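You operate a simulated robot arm through the tools that you are given. There is no shell and no other tool. Be economical: measure what you need, move in short steps, check, and stop when the job is done.

The job below is to be done with a simulated robot arm. You get a single attempt, and the scene is never put back.

## Task
Put things in order on the table under the birch shelf. At the end: the blue ledger stands where the tall yellow tank (marked "NEW") stood; the green ledger stands on top of the grey hard drive; the orange key stands on top of the pink ledger; the tall yellow tank stands where the short blue tank stood; the short blue tank stands where the green ledger stood; whatever was shut is shut again. Leave all else as you found it, and nothing knocked over.
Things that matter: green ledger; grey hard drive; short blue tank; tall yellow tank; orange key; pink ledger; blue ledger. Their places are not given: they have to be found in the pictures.

Only the result counts: the job must be done as asked and must still hold three seconds after the hand-in. Knocking over, shifting, dropping, spilling or breaking anything else fails it.

## Robot
A 7-joint arm with a two-finger parallel gripper, fixed in place. Base frame: the origin is at the foot of the arm, x ahead of it, y to its left, z up; the work surface is at about z = 0.76. Readings come in m, rad, newtons and seconds.
With the tool pointing down near the work surface it reaches from about 0.2 to 0.68 m from the base axis. Its first joint turns from -1.152 to 1.152 rad. Payload 2.4 kg.
Tool frame: the origin (TCP) lies between the finger pads and is the grasp point; the fingertips stand 0.03 m ahead of it; z points along the fingers, y is the line along which they close. Largest opening 0.094 m; finger width 0.028, thickness 0.01; the body of the gripper, 0.05 by 0.096 m, starts 0.055 m behind the TCP.
Orientation is told as [roll, pitch, yaw] about the base's x, y, z axes, in that order, counted from this pose: with the fingers straight down and closing along the base's y, the tool's x points along the base's -x, its y along +y and its z along -z.

## Interface
- The arm moves only by the tool play_rows. Its argument "targets" is a list of rows, each an object (a shift or turn left out is 0, a gripper value left out holds the last) with "grip": the gripper command, from -1 (shut) to 1 (fully open), values between in proportion; "delta_pos": the shift along the base's x, y, z in mm, a list of three; "rot": the turn, a rotation vector about the base's x, y, z in rad, a list of three. In form: [{"grip": grip, "delta_pos": [dx, dy, dz], "rot": [rx, ry, rz]}, ...]. A call has 1 to 10 rows; each row shifts and turns the commanded pose from where the row before left it. Each row takes 0.2 s and may step no farther than 0.05 m and 0.15 rad from the row before; otherwise, or with a gripper value out of range, the whole call is refused. Where a pose cannot be reached the arm comes as near as it can. A force on the tool above 40 N (or 10 N above the force at the start of the call, whichever is more), or a blocked arm, ends the call early, and 0.2 s more pass. Each finger travels about 0.153 m/s and halts on what it meets, pressing with about 23 N; the grip force reading is that of the motor and also rises with nothing between the fingers. The clock runs only during rows and for 0.2 s after the last one: add rows that do not move to give the fingers time. It gives the time, the measured TCP pose, the force on the tool (base axes), the opening and the grip force at its end, in the units of the frame above (readings bear some noise), and new pictures: "show" is both (left out), scene, wrist or none.
- Cameras (640 x 400 px; columns grow to the right, rows downward): "scene" is fixed at [0.0452, 0.4777, 1.4511]; the picture's right is [-0.70, -0.71, 0.00], its down [-0.37, 0.36, -0.85] and it looks along [0.61, -0.60, -0.52] (base axes); focal length 314 px, centre (320, 200). "wrist" rides on the gripper at [-0.037, 0, -0.058] in the tool frame; the picture's right is [0.00, -1.00, 0.00], its down [0.97, 0.00, -0.24] and it looks along [0.24, 0.00, 0.97] (tool axes); focal length 218 px, centre (320, 200).
- point_at(camera, pixels): for up to 12 pixels [column, row] of the newest picture of that camera ("zoom" is the newest enlarged one), the place [x, y, z] in the base frame of the surface seen there, good to about 0.002 m. No time passes.
- inspect(camera, box): a new picture of the part [left, top, right, bottom] of that camera's present view, enlarged. No time passes.
- hand_in(): hands the job in; it is judged then, once.

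Work in short steps. Measure before you move; look again where a grasp or a placing could have gone wrong, and mend it. You have 80 turns and 120 pictures in all, those below and enlarged ones among them. Open the gripper and draw the arm clear of the work before you hand the job in, unless the task says otherwise; then end with one line.

The tools are called after "Call:" as a command line: name --argument value ..., lists and objects as JSON in quotes. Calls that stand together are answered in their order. play_rows: Moves the arm, as the interface text tells. Its arguments: {"type":"object","properties":{"targets":{"type":"array","items":{"type":"object","properties":{"grip":{"type":"number"},"delta_pos":{"type":"array","items":{"type":"number"}},"rot":{"type":"array","items":{"type":"number"}}}}},"show":{"type":"string","enum":["both","scene","wrist","none"]}},"required":["targets"]} The other tools are called the same way: point_at (camera, pixels) gives the place of the surface under pixels of a picture; inspect (camera, box) takes an enlarged picture of a part of a camera's view; hand_in () hands the job in.

At the start:

```text
clock: 0.0
position: [0.4146, -0.0816, 1.0281]
ee_rot: [-0.001, 0.001, 0.0]
wrist_force: [0.3, -0.3, -0.1]
gripper_width: 0.0939
grasp_force: 0.0
```

scene: 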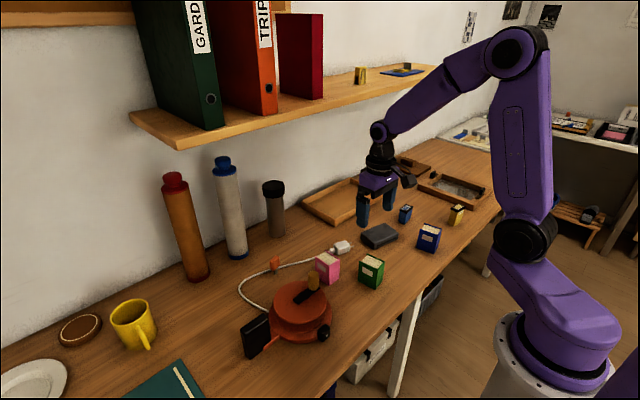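
wrist: 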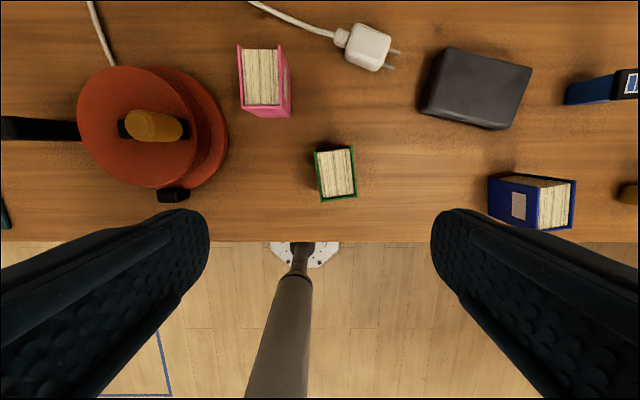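

The scene shows small ledgers, a drive and some tanks near (360-460, 210-270). I zoom in to identify the items.

Call:
inspect --camera "scene" --box '[340, 170, 500, 270]'

Call:
inspect --camera "scene" --box '[220, 230, 400, 370]'

```text
4.00 times, centred on (420, 220) of scene
```

zoom: 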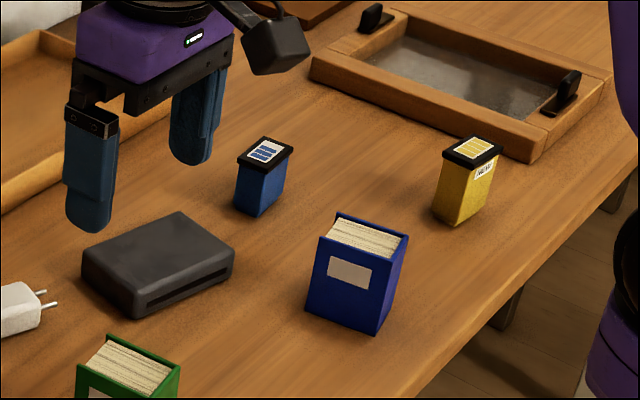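

```text
2.86 times, centred on (310, 300) of scene
```

zoom: 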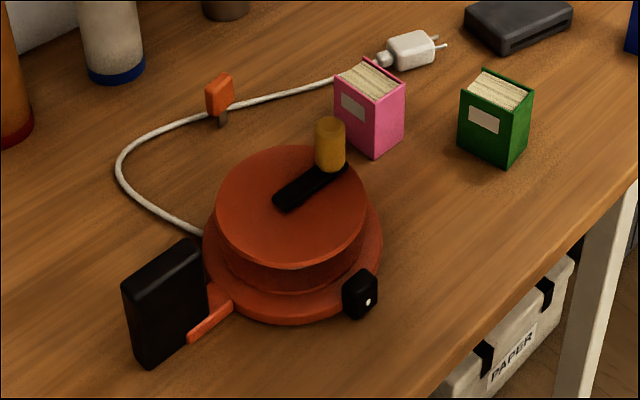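

I zoom in on the orange item at (275,264), the shelf items, and the yellow tank.

Call:
inspect --camera "scene" --box '[250, 240, 314, 280]'

Call:
inspect --camera "scene" --box '[340, 50, 440, 112]'

Call:
inspect --camera "scene" --box '[390, 190, 486, 250]'

Call:
inspect --camera "scene" --box '[290, 140, 490, 265]'

Call:
point_at --camera "scene" --pixels '[[275, 259], [275, 266], [277, 273], [405, 205], [404, 216], [458, 208], [457, 218], [430, 229], [375, 262], [330, 263], [380, 232], [342, 246]]'

```text
10.00 times, centred on (282, 260) of scene
```

zoom: 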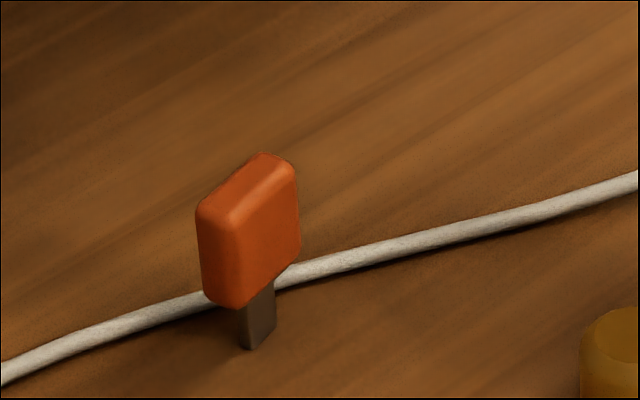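

```text
6.40 times, centred on (390, 81) of scene
```

zoom: 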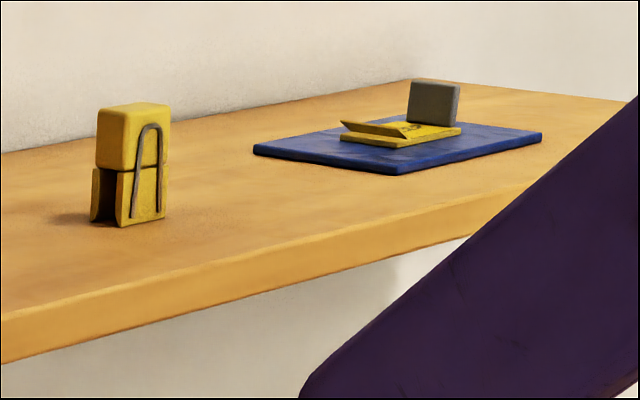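

```text
6.67 times, centred on (438, 220) of scene
```

zoom: 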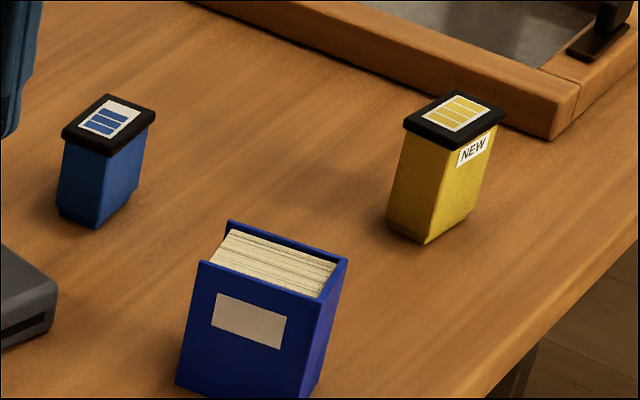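

```text
3.20 times, centred on (390, 202) of scene
```

zoom: 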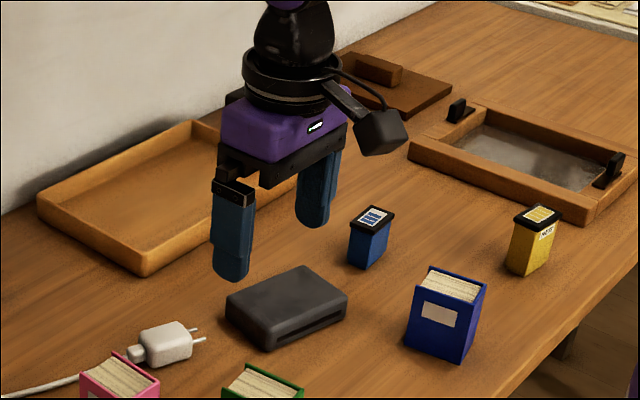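

```text
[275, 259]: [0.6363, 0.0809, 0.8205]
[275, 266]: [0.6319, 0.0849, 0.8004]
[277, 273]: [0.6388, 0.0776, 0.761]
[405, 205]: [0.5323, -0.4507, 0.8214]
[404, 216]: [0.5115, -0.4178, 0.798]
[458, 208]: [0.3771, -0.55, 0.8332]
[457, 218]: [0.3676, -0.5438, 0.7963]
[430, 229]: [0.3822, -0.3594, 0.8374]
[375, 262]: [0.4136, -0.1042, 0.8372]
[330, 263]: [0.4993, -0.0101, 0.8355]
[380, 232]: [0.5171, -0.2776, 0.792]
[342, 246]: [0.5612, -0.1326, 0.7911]
```

The wrist picture shows green at (336,172), pink at (262,78) and the drive at (477,88). I enlarge each and measure the corners.

Call:
inspect --camera "wrist" --box '[220, 20, 380, 220]'

Call:
inspect --camera "wrist" --box '[400, 30, 640, 240]'

Call:
point_at --camera "wrist" --pixels '[[316, 152], [351, 148], [355, 193], [322, 198], [336, 172], [240, 48], [281, 48], [263, 78], [449, 50], [528, 68], [495, 124], [428, 108]]'

```text
2.00 times, centred on (300, 120) of wrist
```

zoom: 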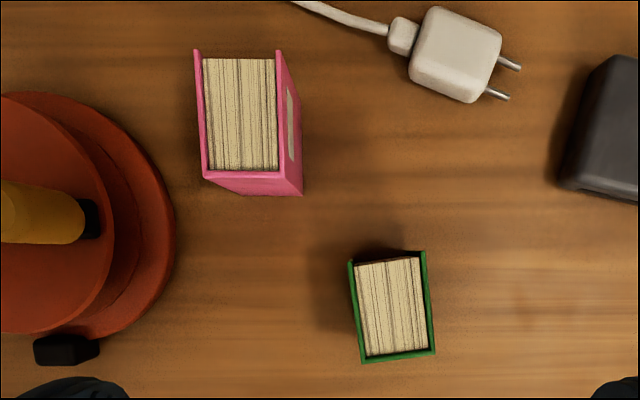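

```text
1.90 times, centred on (520, 135) of wrist
```

zoom: 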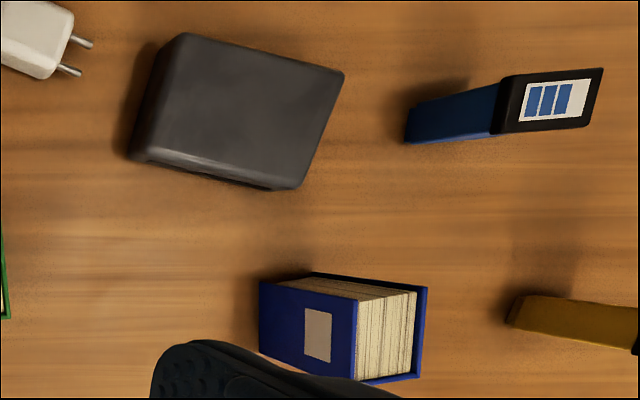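

```text
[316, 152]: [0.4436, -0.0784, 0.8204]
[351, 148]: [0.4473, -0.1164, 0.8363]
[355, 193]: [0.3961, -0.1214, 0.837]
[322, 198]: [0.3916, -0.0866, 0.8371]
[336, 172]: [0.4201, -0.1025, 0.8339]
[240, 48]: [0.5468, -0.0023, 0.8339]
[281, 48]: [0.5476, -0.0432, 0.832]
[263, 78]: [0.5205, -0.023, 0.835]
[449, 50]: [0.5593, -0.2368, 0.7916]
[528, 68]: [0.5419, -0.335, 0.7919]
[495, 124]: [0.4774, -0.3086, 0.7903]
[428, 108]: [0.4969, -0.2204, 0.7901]
```

Green's top is centred near (0.420,-0.1005), 37 mm wide along y with a yaw of about 0.095. I go down over it, open, and take a picture before closing.

Call:
play_rows --targets '[{"grip": 1, "delta_pos": [5.4, -19, -20], "rot": [0, 0, 0.095]}, {"delta_pos": [0, 0, -40]}, {"delta_pos": [0, 0, -40]}, {"delta_pos": [0, 0, -40]}, {"delta_pos": [0, 0, -40]}, {"delta_pos": [0, 0, -36]}, {}]' --show "wrist"

```text
clock: 1.6
position: [0.4198, -0.1021, 0.8092]
ee_rot: [0.0, -0.001, 0.095]
wrist_force: [0.5, -0.3, 0.0]
gripper_width: 0.0941
grasp_force: 0.1
```

wrist: 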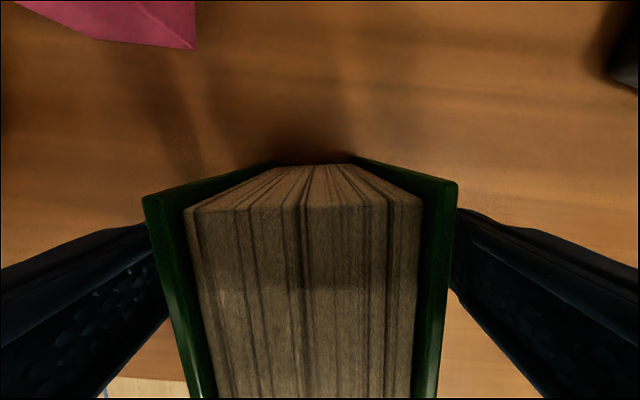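

Both fingers straddle the green ledger. I close and lift.

Call:
play_rows --targets '[{"grip": -1, "delta_pos": [0, 1.5, 0]}, {}, {}, {"delta_pos": [0, 0, 30]}, {"delta_pos": [0, 0, 40]}, {"delta_pos": [0, 0, 30]}, {}]' --show "both"

```text
clock: 3.2
position: [0.4187, -0.1007, 0.9126]
ee_rot: [-0.001, -0.001, 0.095]
wrist_force: [0.0, 0.2, 0.4]
gripper_width: 0.0
grasp_force: 22.7
```

scene: 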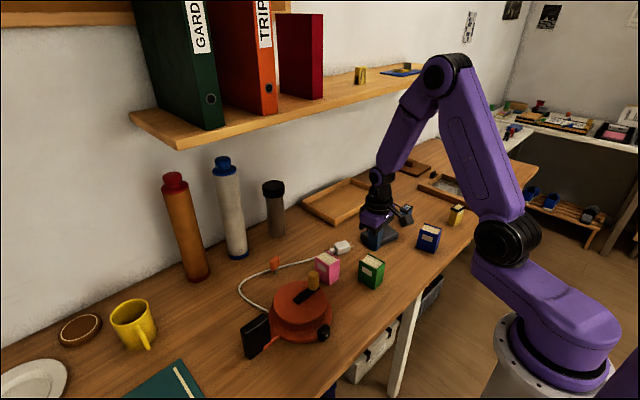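
wrist: 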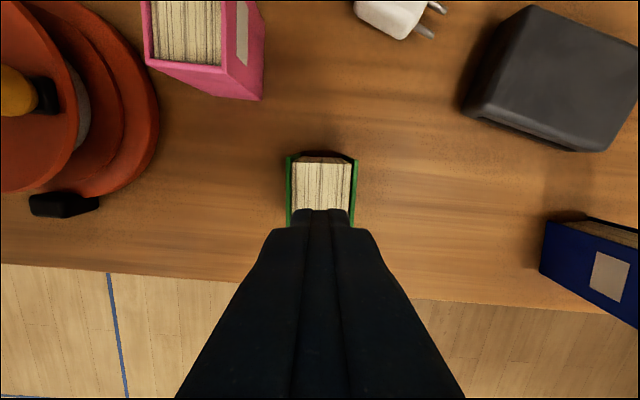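

The gripper is fully shut (width 0.0) and green still stands at (321,190) in the wrist view, so the grasp slipped. I check whether it shifted before trying again.

Call:
inspect --camera "scene" --box '[330, 235, 410, 300]'

Call:
point_at --camera "wrist" --pixels '[[288, 160], [354, 162], [290, 215], [355, 215], [321, 180]]'

Call:
point_at --camera "scene" --pixels '[[375, 262], [370, 280], [380, 278], [365, 275]]'

```text
6.15 times, centred on (370, 268) of scene
```

zoom: 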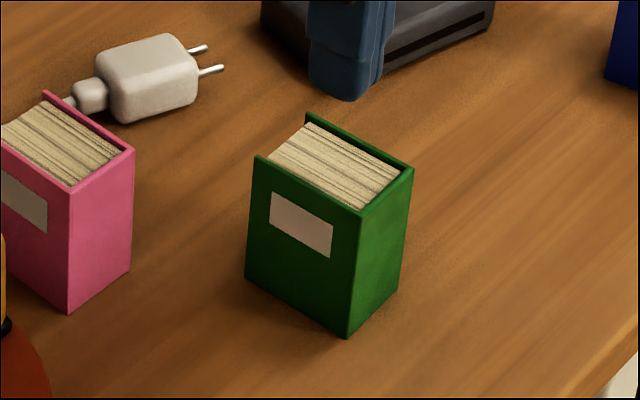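

```text
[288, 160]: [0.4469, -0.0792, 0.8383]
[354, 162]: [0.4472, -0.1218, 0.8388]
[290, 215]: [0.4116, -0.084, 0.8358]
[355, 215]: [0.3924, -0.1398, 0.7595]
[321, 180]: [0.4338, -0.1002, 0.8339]
```

```text
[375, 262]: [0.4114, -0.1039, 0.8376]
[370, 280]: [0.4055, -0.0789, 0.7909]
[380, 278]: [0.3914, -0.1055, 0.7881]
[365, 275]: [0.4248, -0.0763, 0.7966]
```

Green is unmoved (top centre about (0.420,-0.1005)). I reopen, go lower (TCP z 0.795), close and read the width, before any lift.

Call:
play_rows --targets '[{"grip": 1}, {}, {"delta_pos": [0.5, 0, -40]}, {"delta_pos": [0, 0, -40]}, {"delta_pos": [0, 0, -36]}, {}, {"grip": -1}, {}, {}, {}]' --show "wrist"

```text
clock: 5.4
position: [0.4209, -0.0998, 0.7969]
ee_rot: [-0.001, -0.001, 0.094]
wrist_force: [-0.6, -0.7, -0.2]
gripper_width: 0.0483
grasp_force: 23.1
```

wrist: 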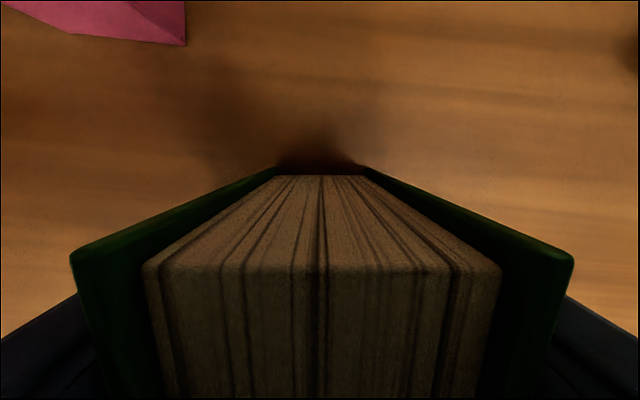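

The width is 0.048 with green held. I lift slowly by 10 mm and check the reading.

Call:
play_rows --targets '[{"delta_pos": [0, 0, 2]}, {"delta_pos": [0, 0, 4]}, {"delta_pos": [0, 0, 4]}, {}, {}]' --show "scene"

```text
clock: 6.6
position: [0.4201, -0.0991, 0.8067]
ee_rot: [0.0, 0.0, 0.092]
wrist_force: [0.2, -0.3, -2.7]
gripper_width: 0.0482
grasp_force: 22.4
```

scene: 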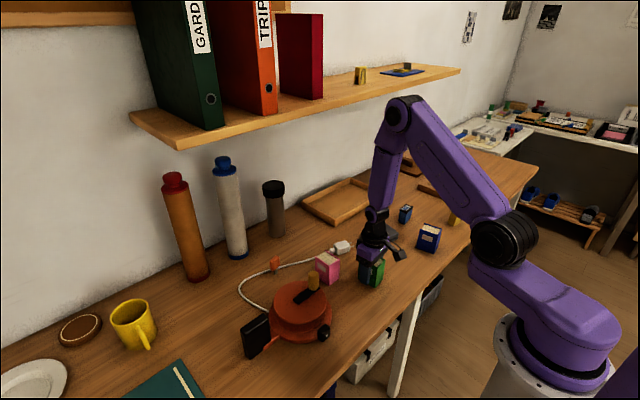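

The force reads -2.7 N, so green is lifted and holding. I raise it further at moderate speed.

Call:
play_rows --targets '[{"delta_pos": [0, 0, 10]}, {"delta_pos": [0, 0, 15]}, {"delta_pos": [0, 0, 15]}, {"delta_pos": [0, 0, 15]}, {"delta_pos": [0, 0, 10]}, {}]' --show "wrist"

```text
clock: 8.0
position: [0.4208, -0.0991, 0.8725]
ee_rot: [0.001, -0.001, 0.095]
wrist_force: [-0.4, 0.6, -2.8]
gripper_width: 0.0485
grasp_force: 23.1
```

wrist: 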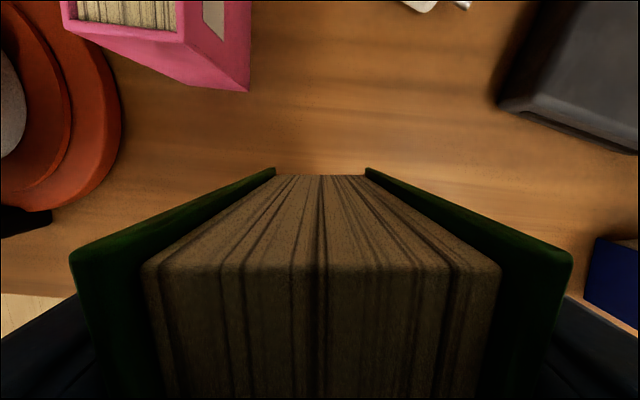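

Green is held with its bottom at about 0.836, above everything on the way. I carry it over the drive centre (0.519,-0.275), turning -0.27 to line up.

Call:
play_rows --targets '[{"delta_pos": [8, -16, 5]}, {"delta_pos": [15, -26, 5], "rot": [0, 0, -0.07]}, {"delta_pos": [15, -27, 0], "rot": [0, 0, -0.07]}, {"delta_pos": [15, -27, 0], "rot": [0, 0, -0.07]}, {"delta_pos": [15, -27, 0], "rot": [0, 0, -0.06]}, {"delta_pos": [15, -27, 0]}, {"delta_pos": [15, -26, 0]}, {}, {}]' --show "both"

```text
clock: 10.0
position: [0.5171, -0.275, 0.88]
ee_rot: [-0.002, -0.001, -0.176]
wrist_force: [-0.1, -0.6, -3.6]
gripper_width: 0.0486
grasp_force: 23.1
```

scene: 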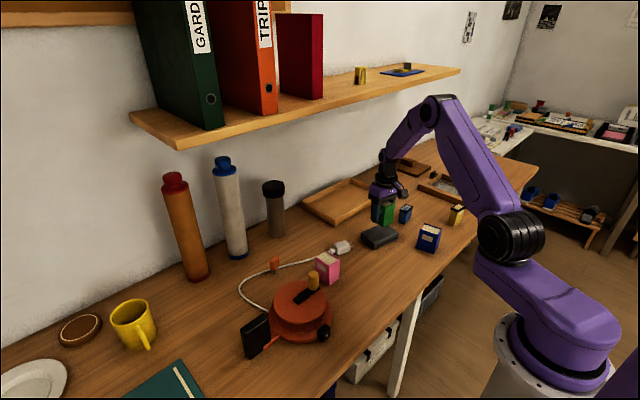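
wrist: 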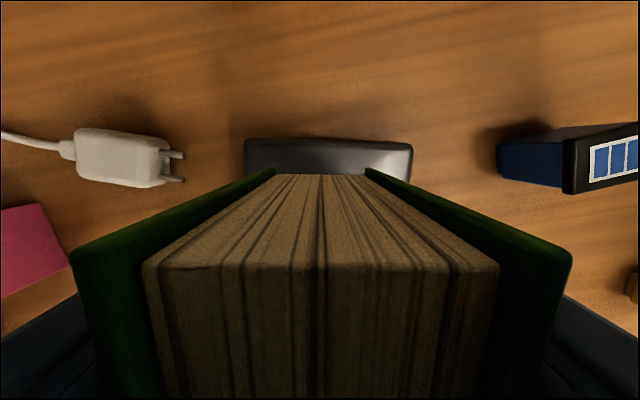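

Green sits centred above the drive. I lower it to contact (about 52 mm).

Call:
play_rows --targets '[{"delta_pos": [2, 0, -20]}, {"delta_pos": [0, 0, -20]}, {"delta_pos": [0, 0, -6]}, {"delta_pos": [0, 0, -3]}, {"delta_pos": [0, 0, -2]}, {}]' --show "wrist"

```text
clock: 11.4
position: [0.5199, -0.2764, 0.8302]
ee_rot: [0.0, -0.001, -0.175]
wrist_force: [-1.3, 0.1, -2.7]
gripper_width: 0.0486
grasp_force: 23.0
```

wrist: 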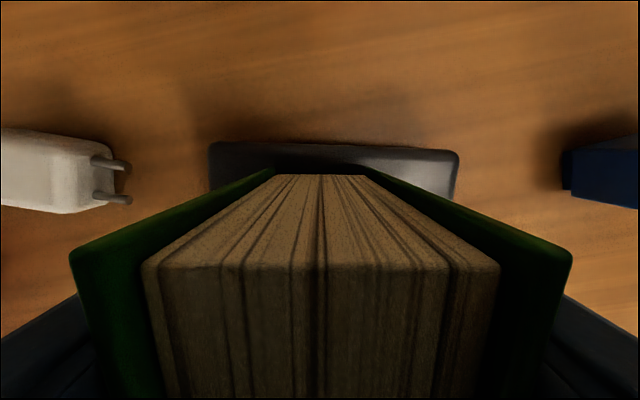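

The force still reads -2.7 N, so green is not yet resting. I go down millimetre by millimetre.

Call:
play_rows --targets '[{"delta_pos": [0, 0, -1]}, {"delta_pos": [0, 0, -1]}, {}]' --show "none"

```text
clock: 12.2
position: [0.5196, -0.2746, 0.8293]
ee_rot: [0.0, 0.0, -0.176]
wrist_force: [-1.8, 1.8, 7.5]
gripper_width: 0.0484
grasp_force: 22.9
```

The force turned to +7.5 N: green is resting on the drive. I release, rise straight up and look.

Call:
play_rows --targets '[{"delta_pos": [0, 0, 0.5]}, {"grip": 1}, {}, {}, {"delta_pos": [0, 0, 25]}, {"delta_pos": [0, 0, 40]}, {"delta_pos": [0, 0, 45]}, {"delta_pos": [0, 0, 40]}, {}]' --show "both"

```text
clock: 14.2
position: [0.5188, -0.2747, 0.9794]
ee_rot: [0.001, 0.0, -0.176]
wrist_force: [0.6, -0.9, 0.4]
gripper_width: 0.0942
grasp_force: 0.1
```

scene: 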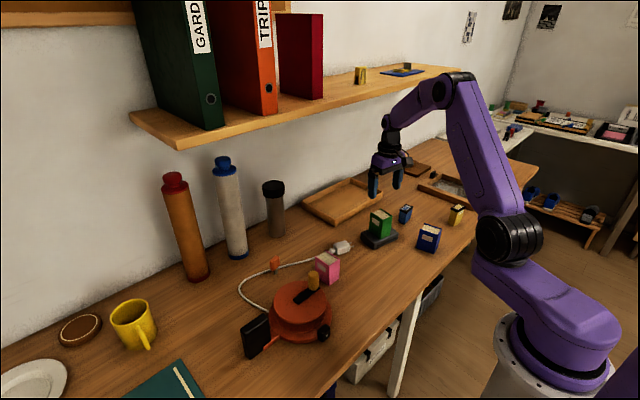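
wrist: 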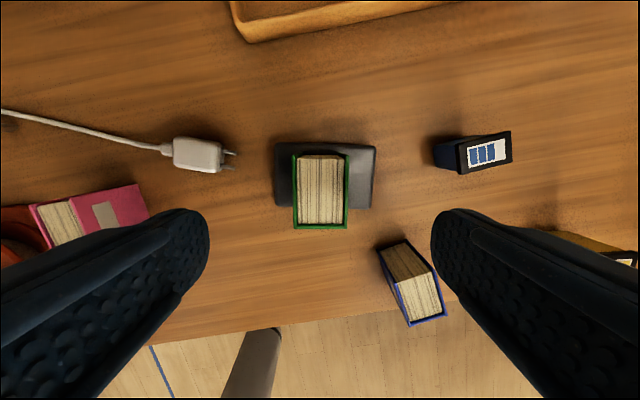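

Green stands well on the drive. I move above the blue tank (475,152) to measure it from overhead.

Call:
play_rows --targets '[{"delta_pos": [-5, -35, 0]}, {"delta_pos": [-5, -40, 0]}, {"delta_pos": [-5, -40, 0]}, {"delta_pos": [-5, -30, 0]}, {}]' --show "wrist"

```text
clock: 15.4
position: [0.5007, -0.422, 0.9803]
ee_rot: [0.0, 0.0, -0.176]
wrist_force: [0.1, 0.3, 0.0]
gripper_width: 0.0941
grasp_force: 0.1
```

wrist: 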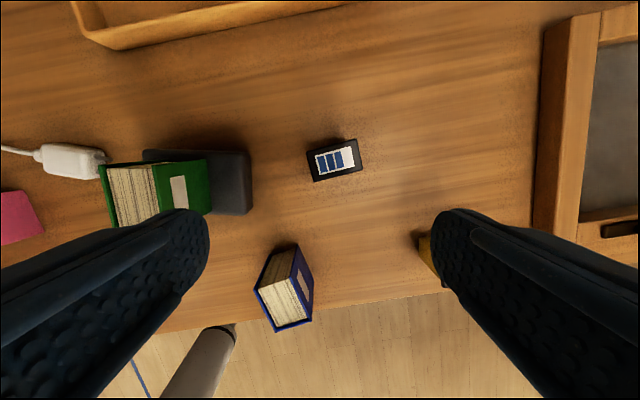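

I zoom on the tank and measure its cap corners.

Call:
inspect --camera "wrist" --box '[295, 125, 375, 195]'

Call:
point_at --camera "wrist" --pixels '[[309, 150], [354, 140], [360, 168], [316, 180], [334, 160], [320, 145], [345, 141], [250, 282], [278, 328], [312, 308], [300, 265]]'

```text
5.71 times, centred on (335, 160) of wrist
```

zoom: 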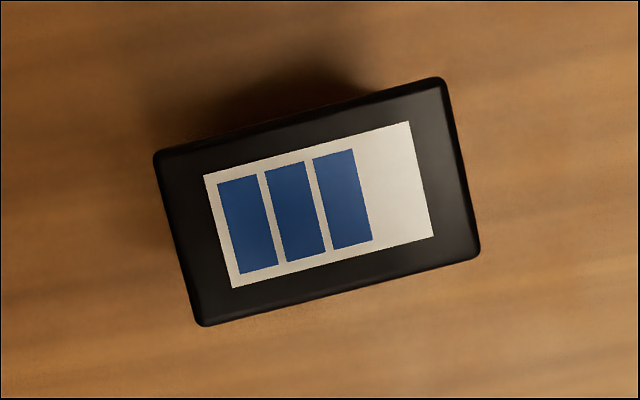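

```text
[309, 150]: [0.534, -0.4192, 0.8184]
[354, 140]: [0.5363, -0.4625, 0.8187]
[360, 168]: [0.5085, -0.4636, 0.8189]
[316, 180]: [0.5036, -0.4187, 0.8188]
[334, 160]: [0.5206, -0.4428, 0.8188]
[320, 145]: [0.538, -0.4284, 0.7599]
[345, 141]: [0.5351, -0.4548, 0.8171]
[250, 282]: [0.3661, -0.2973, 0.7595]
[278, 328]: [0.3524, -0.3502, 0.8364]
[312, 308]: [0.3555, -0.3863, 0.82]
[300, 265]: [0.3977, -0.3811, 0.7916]
```

The blue tank's cap is centred at (0.520,-0.442), top 0.819, yaw about +0.078, long side along y (46 mm). I descend over it with fingers closing along y.

Call:
play_rows --targets '[{"grip": 1, "delta_pos": [19.6, -20, 0], "rot": [0, 0, 0.127]}, {"delta_pos": [0, 0, -40], "rot": [0, 0, 0.127]}, {"delta_pos": [0, 0, -40]}, {"delta_pos": [0, 0, -40]}, {"delta_pos": [0, 0, -30]}, {"delta_pos": [0, 0, -23]}, {}]' --show "wrist"

```text
clock: 17.0
position: [0.518, -0.4404, 0.8035]
ee_rot: [0.0, 0.0, 0.078]
wrist_force: [-0.5, -0.3, -0.9]
gripper_width: 0.094
grasp_force: 0.1
```

wrist: 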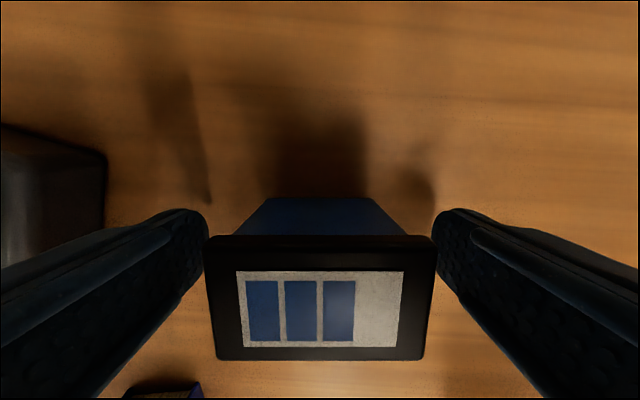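

The tank is centred between the fingers. I close and lift slowly.

Call:
play_rows --targets '[{"grip": -1}, {}, {}, {"delta_pos": [0, 0, 3]}, {"delta_pos": [0, 0, 5]}, {"delta_pos": [0, 0, 7]}, {}, {}]' --show "both"

```text
clock: 18.8
position: [0.5193, -0.4417, 0.8205]
ee_rot: [0.0, 0.0, 0.08]
wrist_force: [0.1, 0.9, -0.5]
gripper_width: 0.056
grasp_force: 22.9
```

scene: 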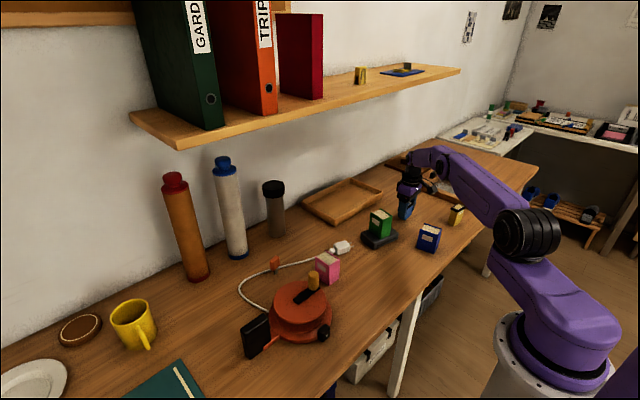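
wrist: 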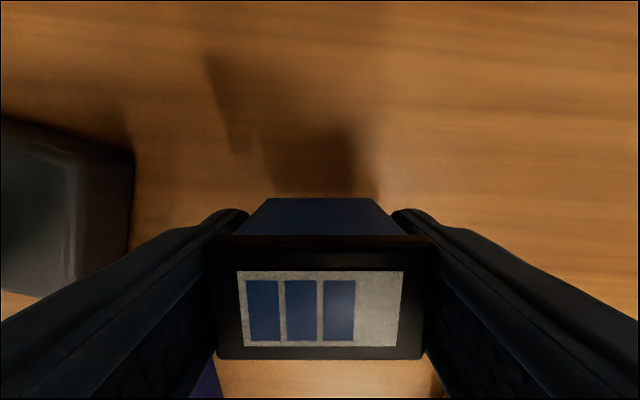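

The tank is in the fingers: its cap keeps the same place in the wrist view after the rise. I raise it above all items (TCP 0.945) and carry it to green's old place (0.420,-0.1005).

Call:
play_rows --targets '[{"delta_pos": [0, 0, 15]}, {"delta_pos": [0, 0, 25]}, {"delta_pos": [0, 0, 30]}, {"delta_pos": [0, 0, 30]}, {"delta_pos": [0, 0, 25]}, {"delta_pos": [-10, 30, 0]}, {"delta_pos": [-11, 39, 0]}, {"delta_pos": [-11, 39, 0]}, {"delta_pos": [-11, 39, 0]}]' --show "none"

Call:
play_rows --targets '[{"delta_pos": [-11, 39, 0]}, {"delta_pos": [-11, 39, 0]}, {"delta_pos": [-11, 39, 0]}, {"delta_pos": [-11, 39, 0]}, {"delta_pos": [-12, 38, 0]}, {}, {}]' --show "both"

```text
clock: 20.8
position: [0.4767, -0.2934, 0.9442]
ee_rot: [-0.001, 0.001, 0.079]
wrist_force: [0.2, -0.4, 0.8]
gripper_width: 0.0561
grasp_force: 23.2
```

```text
clock: 22.4
position: [0.4227, -0.1004, 0.9474]
ee_rot: [-0.001, 0.001, 0.079]
wrist_force: [-0.6, -0.1, 0.0]
gripper_width: 0.0556
grasp_force: 23.1
```

scene: 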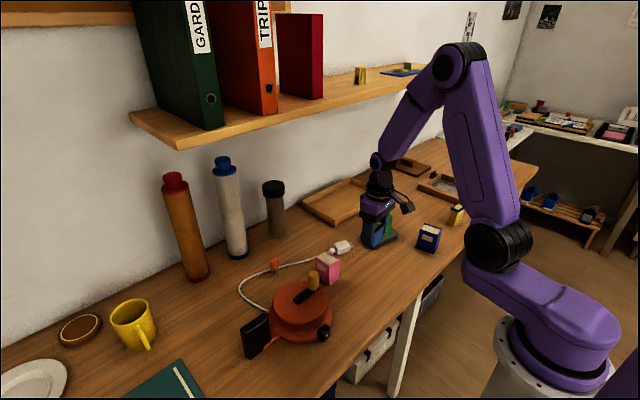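
wrist: 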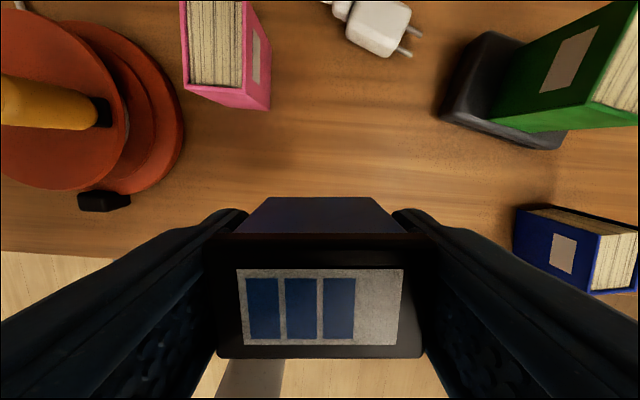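

The tank hangs above the free spot. I lower it about 138 mm and then feel for contact.

Call:
play_rows --targets '[{"delta_pos": [-2, 0, -25]}, {"delta_pos": [0, 0, -35]}, {"delta_pos": [0, 0, -35]}, {"delta_pos": [0, 0, -30]}, {"delta_pos": [0, 0, -12]}, {"delta_pos": [0, 0, -3]}, {"delta_pos": [0, 0, -1.5]}, {}]' --show "none"

```text
clock: 24.2
position: [0.4188, -0.0996, 0.8046]
ee_rot: [-0.001, -0.001, 0.078]
wrist_force: [0.1, 0.5, -2.0]
gripper_width: 0.0556
grasp_force: 22.9
```

Call:
play_rows --targets '[{"delta_pos": [0.5, -0.5, -1]}, {"delta_pos": [0, 0, -1]}, {}]' --show "none"

```text
clock: 25.0
position: [0.4203, -0.0992, 0.802]
ee_rot: [0.002, 0.0, 0.078]
wrist_force: [-1.3, 2.5, 17.2]
gripper_width: 0.0557
grasp_force: 23.0
```

Contact is felt (+17 N), so the tank is on the table. I ease up 1 mm, release and rise.

Call:
play_rows --targets '[{"delta_pos": [0, 0, 1.2]}, {"grip": 1}, {}, {}, {"delta_pos": [0, 0, 25]}, {"delta_pos": [0, 0, 40]}, {"delta_pos": [0, 0, 45]}, {"delta_pos": [0, 0, 45]}, {}]' --show "both"

```text
clock: 27.0
position: [0.4178, -0.1015, 0.9589]
ee_rot: [-0.001, 0.0, 0.078]
wrist_force: [0.7, -0.6, -0.6]
gripper_width: 0.0937
grasp_force: 0.0
```

scene: 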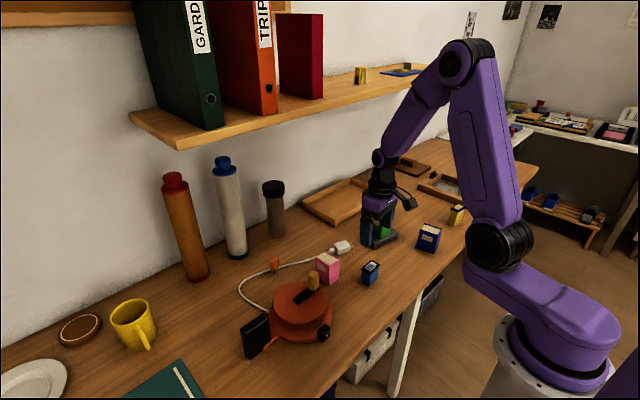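
wrist: 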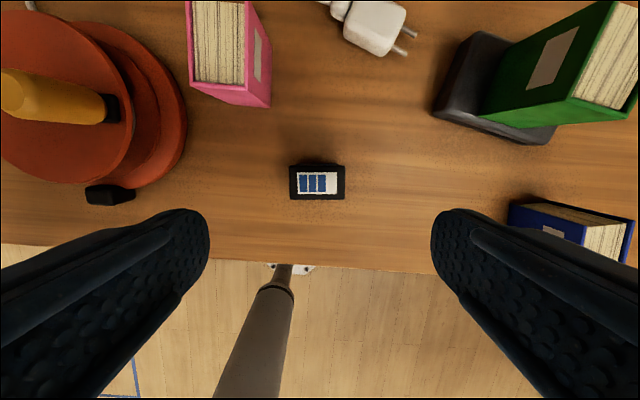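

The blue tank stands in green's old place. I travel high toward the yellow tank near (0.375,-0.55).

Call:
play_rows --targets '[{"delta_pos": [-4, -35, 5]}, {"delta_pos": [-4, -44, 5]}, {"delta_pos": [-4, -44, 5]}, {"delta_pos": [-4, -44, 5]}, {"delta_pos": [-5, -44, 0]}, {"delta_pos": [-5, -44, 0]}, {"delta_pos": [-5, -44, 0]}, {"delta_pos": [-5, -44, 0]}, {"delta_pos": [-5, -44, 0]}, {"delta_pos": [-5, -43, 0]}]' --show "both"

```text
clock: 29.2
position: [0.3748, -0.5289, 0.9766]
ee_rot: [0.002, 0.0, 0.08]
wrist_force: [0.4, 0.1, -0.1]
gripper_width: 0.0941
grasp_force: 0.1
```

scene: 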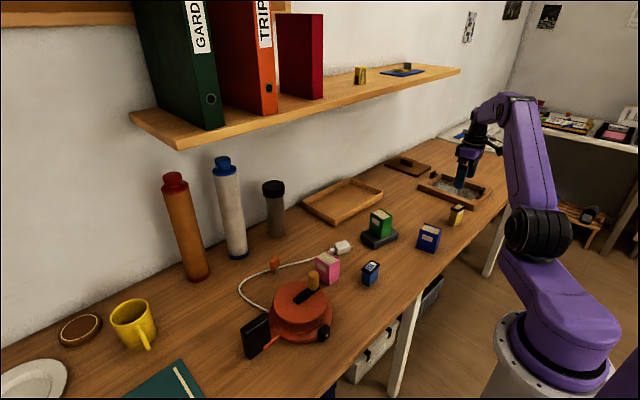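
wrist: 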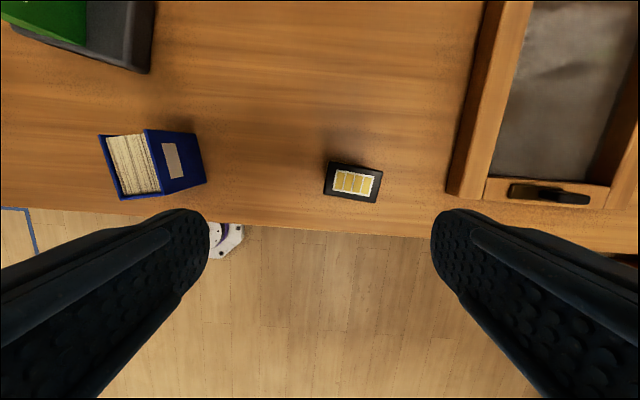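

I enlarge and measure the yellow tank's cap, the tray edge beside it, and the blue ledger from here.

Call:
inspect --camera "wrist" --box '[310, 145, 400, 215]'

Call:
inspect --camera "wrist" --box '[90, 115, 220, 205]'

Call:
point_at --camera "wrist" --pixels '[[329, 164], [380, 173], [374, 200], [326, 191], [353, 181], [452, 190], [465, 150], [102, 137], [143, 133], [158, 188], [122, 196], [190, 184]]'

```text
5.71 times, centred on (355, 180) of wrist
```

zoom: 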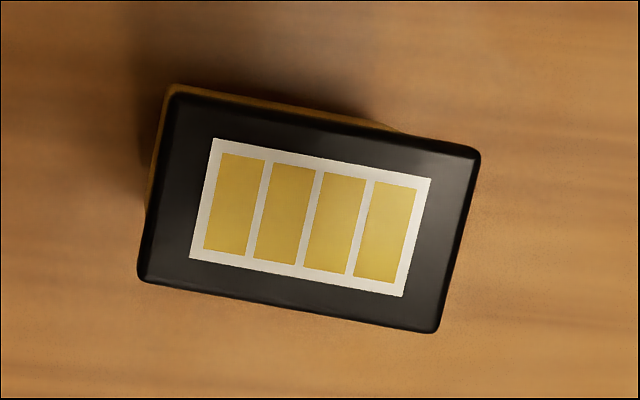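

```text
4.44 times, centred on (155, 160) of wrist
```

zoom: 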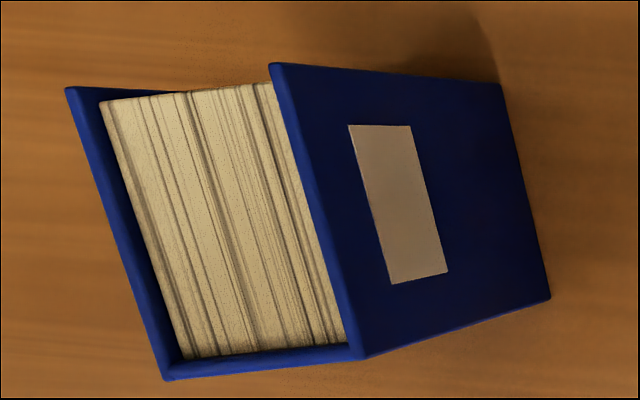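

```text
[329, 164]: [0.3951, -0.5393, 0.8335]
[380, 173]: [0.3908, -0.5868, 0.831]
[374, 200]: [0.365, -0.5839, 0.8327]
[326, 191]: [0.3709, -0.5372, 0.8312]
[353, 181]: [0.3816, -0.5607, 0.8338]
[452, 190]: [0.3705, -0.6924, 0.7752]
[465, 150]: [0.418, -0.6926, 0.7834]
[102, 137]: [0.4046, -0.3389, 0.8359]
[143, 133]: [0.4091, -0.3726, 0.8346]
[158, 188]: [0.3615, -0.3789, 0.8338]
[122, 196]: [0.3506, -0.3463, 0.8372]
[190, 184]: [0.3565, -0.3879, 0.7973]
```

The yellow cap is centred at (0.381,-0.561), top 0.8335, yaw about -0.105. I descend over it to TCP 0.84 first to verify the position.

Call:
play_rows --targets '[{"grip": 1, "delta_pos": [6.5, -31, -20], "rot": [0, 0, -0.092]}, {"delta_pos": [0, 0, -40], "rot": [0, 0, -0.092]}, {"delta_pos": [0, 0, -40]}, {"delta_pos": [0, 0, -37]}, {}, {}]' --show "wrist"

```text
clock: 30.6
position: [0.3789, -0.5638, 0.8395]
ee_rot: [-0.001, -0.002, -0.105]
wrist_force: [-0.1, -0.1, -0.2]
gripper_width: 0.094
grasp_force: 0.1
```

wrist: 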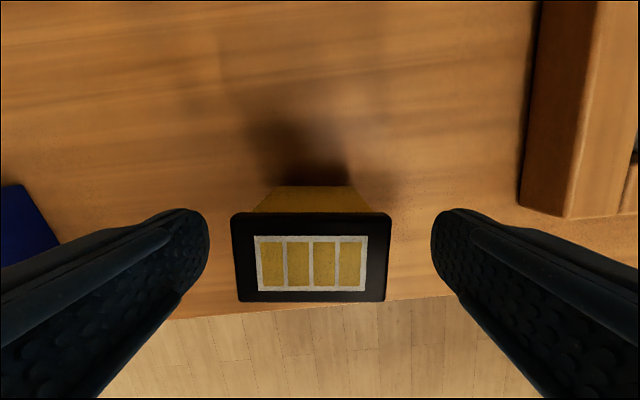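

The cap centre is at column 311, so I shift +2.5 mm in y and +2 mm in x, descend, close and lift gently.

Call:
play_rows --targets '[{"delta_pos": [2, 2.5, -11]}, {"delta_pos": [0, 0, -11]}, {}, {"grip": -1}, {}, {}, {"delta_pos": [0, 0, 3]}, {"delta_pos": [0, 0, 5]}, {"delta_pos": [0, 0, 7]}, {}]' --show "both"

```text
clock: 32.8
position: [0.3814, -0.5591, 0.834]
ee_rot: [0.0, 0.0, -0.104]
wrist_force: [0.5, -0.2, -0.8]
gripper_width: 0.0558
grasp_force: 22.9
```

scene: 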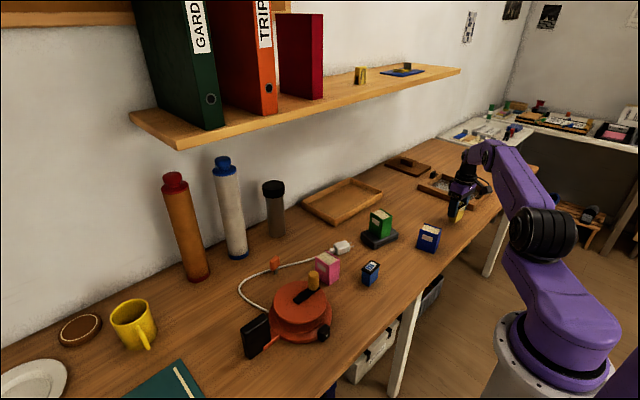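
wrist: 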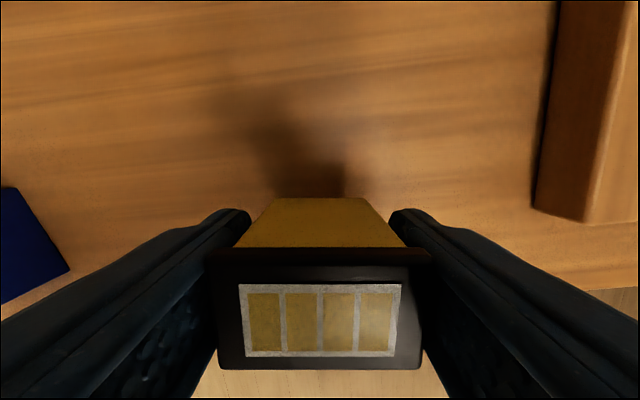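

The yellow tank is held and centred on the TCP. I raise it a bit and carry it to the blue tank's old place (0.521,-0.442), turning +0.183.

Call:
play_rows --targets '[{"delta_pos": [0, 0, 15]}, {"delta_pos": [10, 8, 15]}, {"delta_pos": [22, 18.5, 0], "rot": [0, 0, 0.06]}, {"delta_pos": [22, 18.5, 0], "rot": [0, 0, 0.06]}, {"delta_pos": [22, 18.5, 0], "rot": [0, 0, 0.06]}, {"delta_pos": [22, 18.5, 0]}, {"delta_pos": [22, 18.5, 0]}, {"delta_pos": [19.5, 16.5, 0]}, {}, {}]' --show "both"

```text
clock: 35.0
position: [0.524, -0.4421, 0.8681]
ee_rot: [0.0, 0.001, 0.076]
wrist_force: [-0.2, 1.0, -0.4]
gripper_width: 0.0562
grasp_force: 23.0
```

scene: 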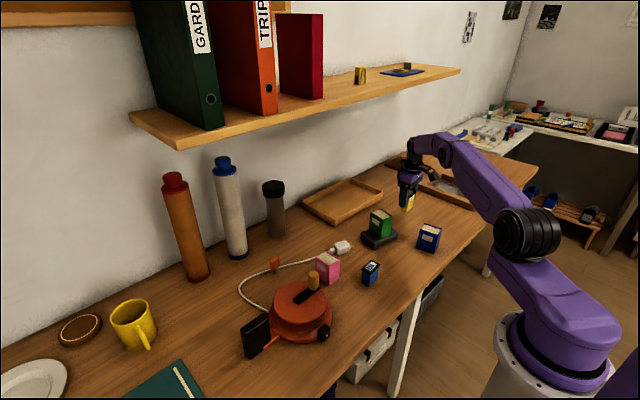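
wrist: 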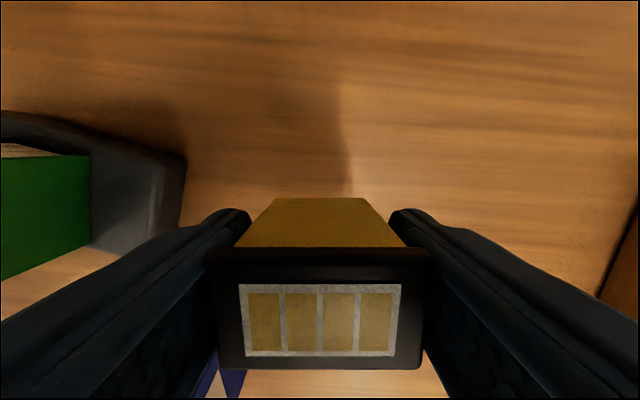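

It hangs over the spot. I lower 45 mm, then creep.

Call:
play_rows --targets '[{"delta_pos": [-2, 0, -20]}, {"delta_pos": [0, 0, -18]}, {"delta_pos": [0, 0, -6]}, {"delta_pos": [0, 0, -2]}, {"delta_pos": [0, 0, -1]}, {}]' --show "none"

```text
clock: 36.4
position: [0.5198, -0.4415, 0.8181]
ee_rot: [0.0, 0.0, 0.074]
wrist_force: [0.1, -0.3, -0.4]
gripper_width: 0.0558
grasp_force: 22.9
```

Call:
play_rows --targets '[{"delta_pos": [0.5, 0, -1]}, {"delta_pos": [0, 0, -1]}, {}]' --show "none"

```text
clock: 37.2
position: [0.5209, -0.4425, 0.8177]
ee_rot: [-0.001, -0.002, 0.076]
wrist_force: [-3.6, 3.5, 18.1]
gripper_width: 0.0557
grasp_force: 22.3
```

Contact (+18 N). I release and rise, heading up to clear height.

Call:
play_rows --targets '[{"delta_pos": [0, 0, 1.2]}, {"grip": 1}, {}, {}, {"delta_pos": [0, 0, 25]}, {"delta_pos": [0, 0, 40]}, {"delta_pos": [0, 0, 45]}, {"delta_pos": [0, 0, 45]}, {}]' --show "wrist"

```text
clock: 39.2
position: [0.5206, -0.4388, 0.9704]
ee_rot: [0.0, 0.0, 0.076]
wrist_force: [0.3, -0.1, -0.3]
gripper_width: 0.0942
grasp_force: 0.1
```

wrist: 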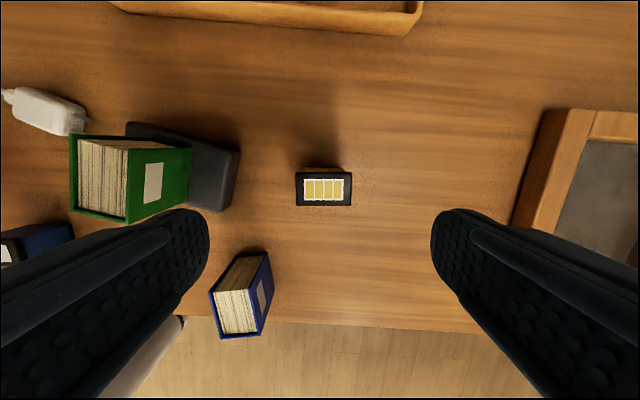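

Yellow stands at the spot. Next I move above the blue ledger near (0.38,-0.36) to measure it.

Call:
play_rows --targets '[{"delta_pos": [-25, 15, 0]}, {"delta_pos": [-38, 21, 0]}, {"delta_pos": [-38, 21, 0]}, {"delta_pos": [-37, 21, 0]}, {}, {}]' --show "wrist"

```text
clock: 40.6
position: [0.3798, -0.3622, 0.9731]
ee_rot: [-0.001, 0.0, 0.075]
wrist_force: [1.1, 0.1, -0.7]
gripper_width: 0.094
grasp_force: 0.0
```

wrist: 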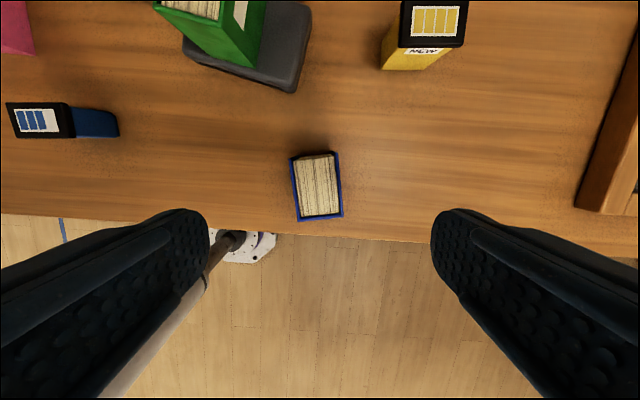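

Call:
inspect --camera "wrist" --box '[276, 140, 356, 230]'

Call:
point_at --camera "wrist" --pixels '[[291, 160], [338, 153], [342, 214], [299, 219], [317, 186], [392, 12], [458, 12], [430, 20]]'

```text
4.44 times, centred on (316, 185) of wrist
```

zoom: 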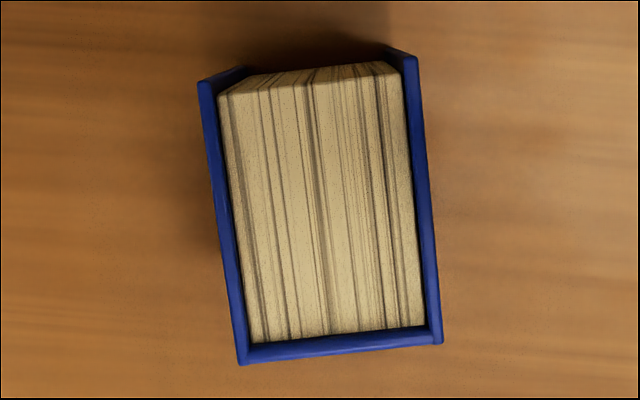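

```text
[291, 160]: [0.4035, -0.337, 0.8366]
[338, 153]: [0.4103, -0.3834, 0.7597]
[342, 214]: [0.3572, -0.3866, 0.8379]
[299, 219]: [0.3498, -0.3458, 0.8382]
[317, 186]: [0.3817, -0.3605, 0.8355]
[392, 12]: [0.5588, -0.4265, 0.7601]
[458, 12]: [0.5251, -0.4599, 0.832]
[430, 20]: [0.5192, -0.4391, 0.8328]
```

The blue ledger's top is centred at (0.380,-0.361) with yaw about 0.185. I descend to TCP 0.797 with +0.11 turn.

Call:
play_rows --targets '[{"grip": 1, "delta_pos": [0, 1, -30], "rot": [0, 0, 0.11]}, {"delta_pos": [0, 0, -40]}, {"delta_pos": [0, 0, -40]}, {"delta_pos": [0, 0, -40]}, {"delta_pos": [0, 0, -26]}, {}, {}]' --show "wrist"

```text
clock: 42.2
position: [0.3816, -0.3612, 0.797]
ee_rot: [0.001, 0.0, 0.185]
wrist_force: [-0.5, -0.9, 0.2]
gripper_width: 0.0939
grasp_force: 0.0
```

wrist: 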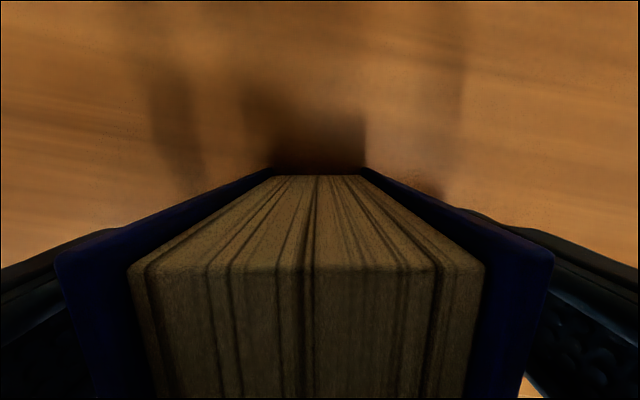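

The ledger is between the fingers, about 1.5 mm left of centre. I close with a small correction and lift slowly.

Call:
play_rows --targets '[{"delta_pos": [-1, 1.5, 0]}, {"grip": -1}, {}, {}, {}, {"delta_pos": [0, 0, 2]}, {"delta_pos": [0, 0, 4]}, {"delta_pos": [0, 0, 8]}, {"delta_pos": [0, 0, 10]}, {}]' --show "wrist"

```text
clock: 44.4
position: [0.3807, -0.3608, 0.8197]
ee_rot: [0.001, 0.001, 0.185]
wrist_force: [0.4, 0.5, -2.3]
gripper_width: 0.0485
grasp_force: 22.9
```

wrist: 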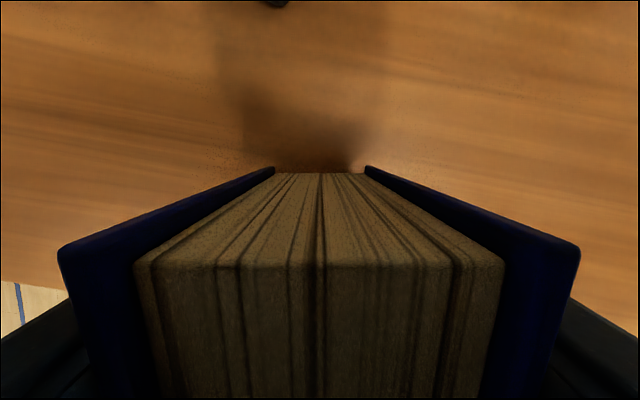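

The blue ledger is held. I raise it a bit more and carry it to yellow's old place (0.381,-0.560), turning to the tank's old yaw.

Call:
play_rows --targets '[{"delta_pos": [0, 0, 12]}, {"delta_pos": [0, -14, 12]}, {"delta_pos": [0, -27, 0], "rot": [0, 0, -0.07]}, {"delta_pos": [0, -27, 0], "rot": [0, 0, -0.07]}, {"delta_pos": [0, -27, 0], "rot": [0, 0, -0.07]}, {"delta_pos": [0, -27, 0], "rot": [0, 0, -0.08]}, {"delta_pos": [0, -27, 0]}, {"delta_pos": [0, -27, 0]}, {"delta_pos": [0, -23, 0]}, {}]' --show "both"

```text
clock: 46.6
position: [0.3802, -0.5594, 0.8444]
ee_rot: [0.003, 0.002, -0.104]
wrist_force: [0.7, 0.0, -2.2]
gripper_width: 0.0483
grasp_force: 22.9
```

scene: 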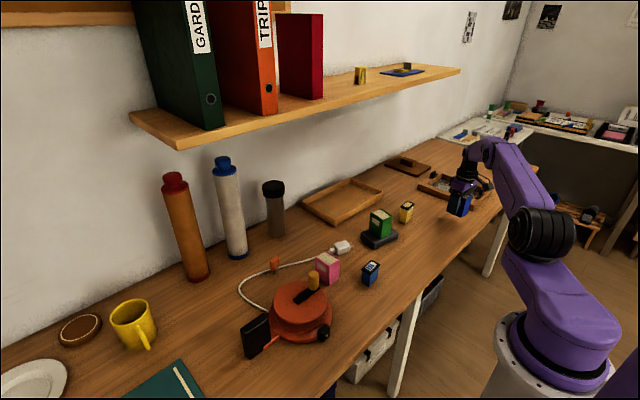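
wrist: 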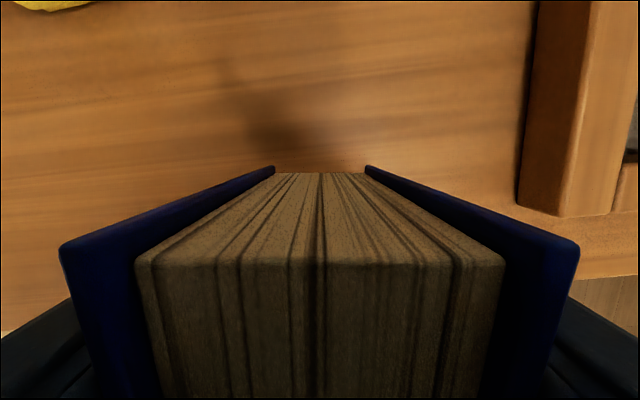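

The ledger is over the spot. I lower it about 46 mm and creep to contact.

Call:
play_rows --targets '[{"delta_pos": [0.5, 0, -20]}, {"delta_pos": [0, 0, -17]}, {"delta_pos": [0, 0, -6]}, {"delta_pos": [0, 0, -2]}, {"delta_pos": [0, 0, -1]}, {}]' --show "none"

```text
clock: 48.0
position: [0.3825, -0.5596, 0.7975]
ee_rot: [0.001, -0.002, -0.104]
wrist_force: [-0.1, 0.0, -3.1]
gripper_width: 0.0486
grasp_force: 23.2
```

Call:
play_rows --targets '[{"delta_pos": [0, 0, -1]}, {"delta_pos": [0, 0, -1]}, {}]' --show "none"

```text
clock: 48.8
position: [0.3808, -0.5594, 0.7961]
ee_rot: [0.0, -0.001, -0.105]
wrist_force: [-2.4, 0.4, 3.1]
gripper_width: 0.0484
grasp_force: 22.7
```

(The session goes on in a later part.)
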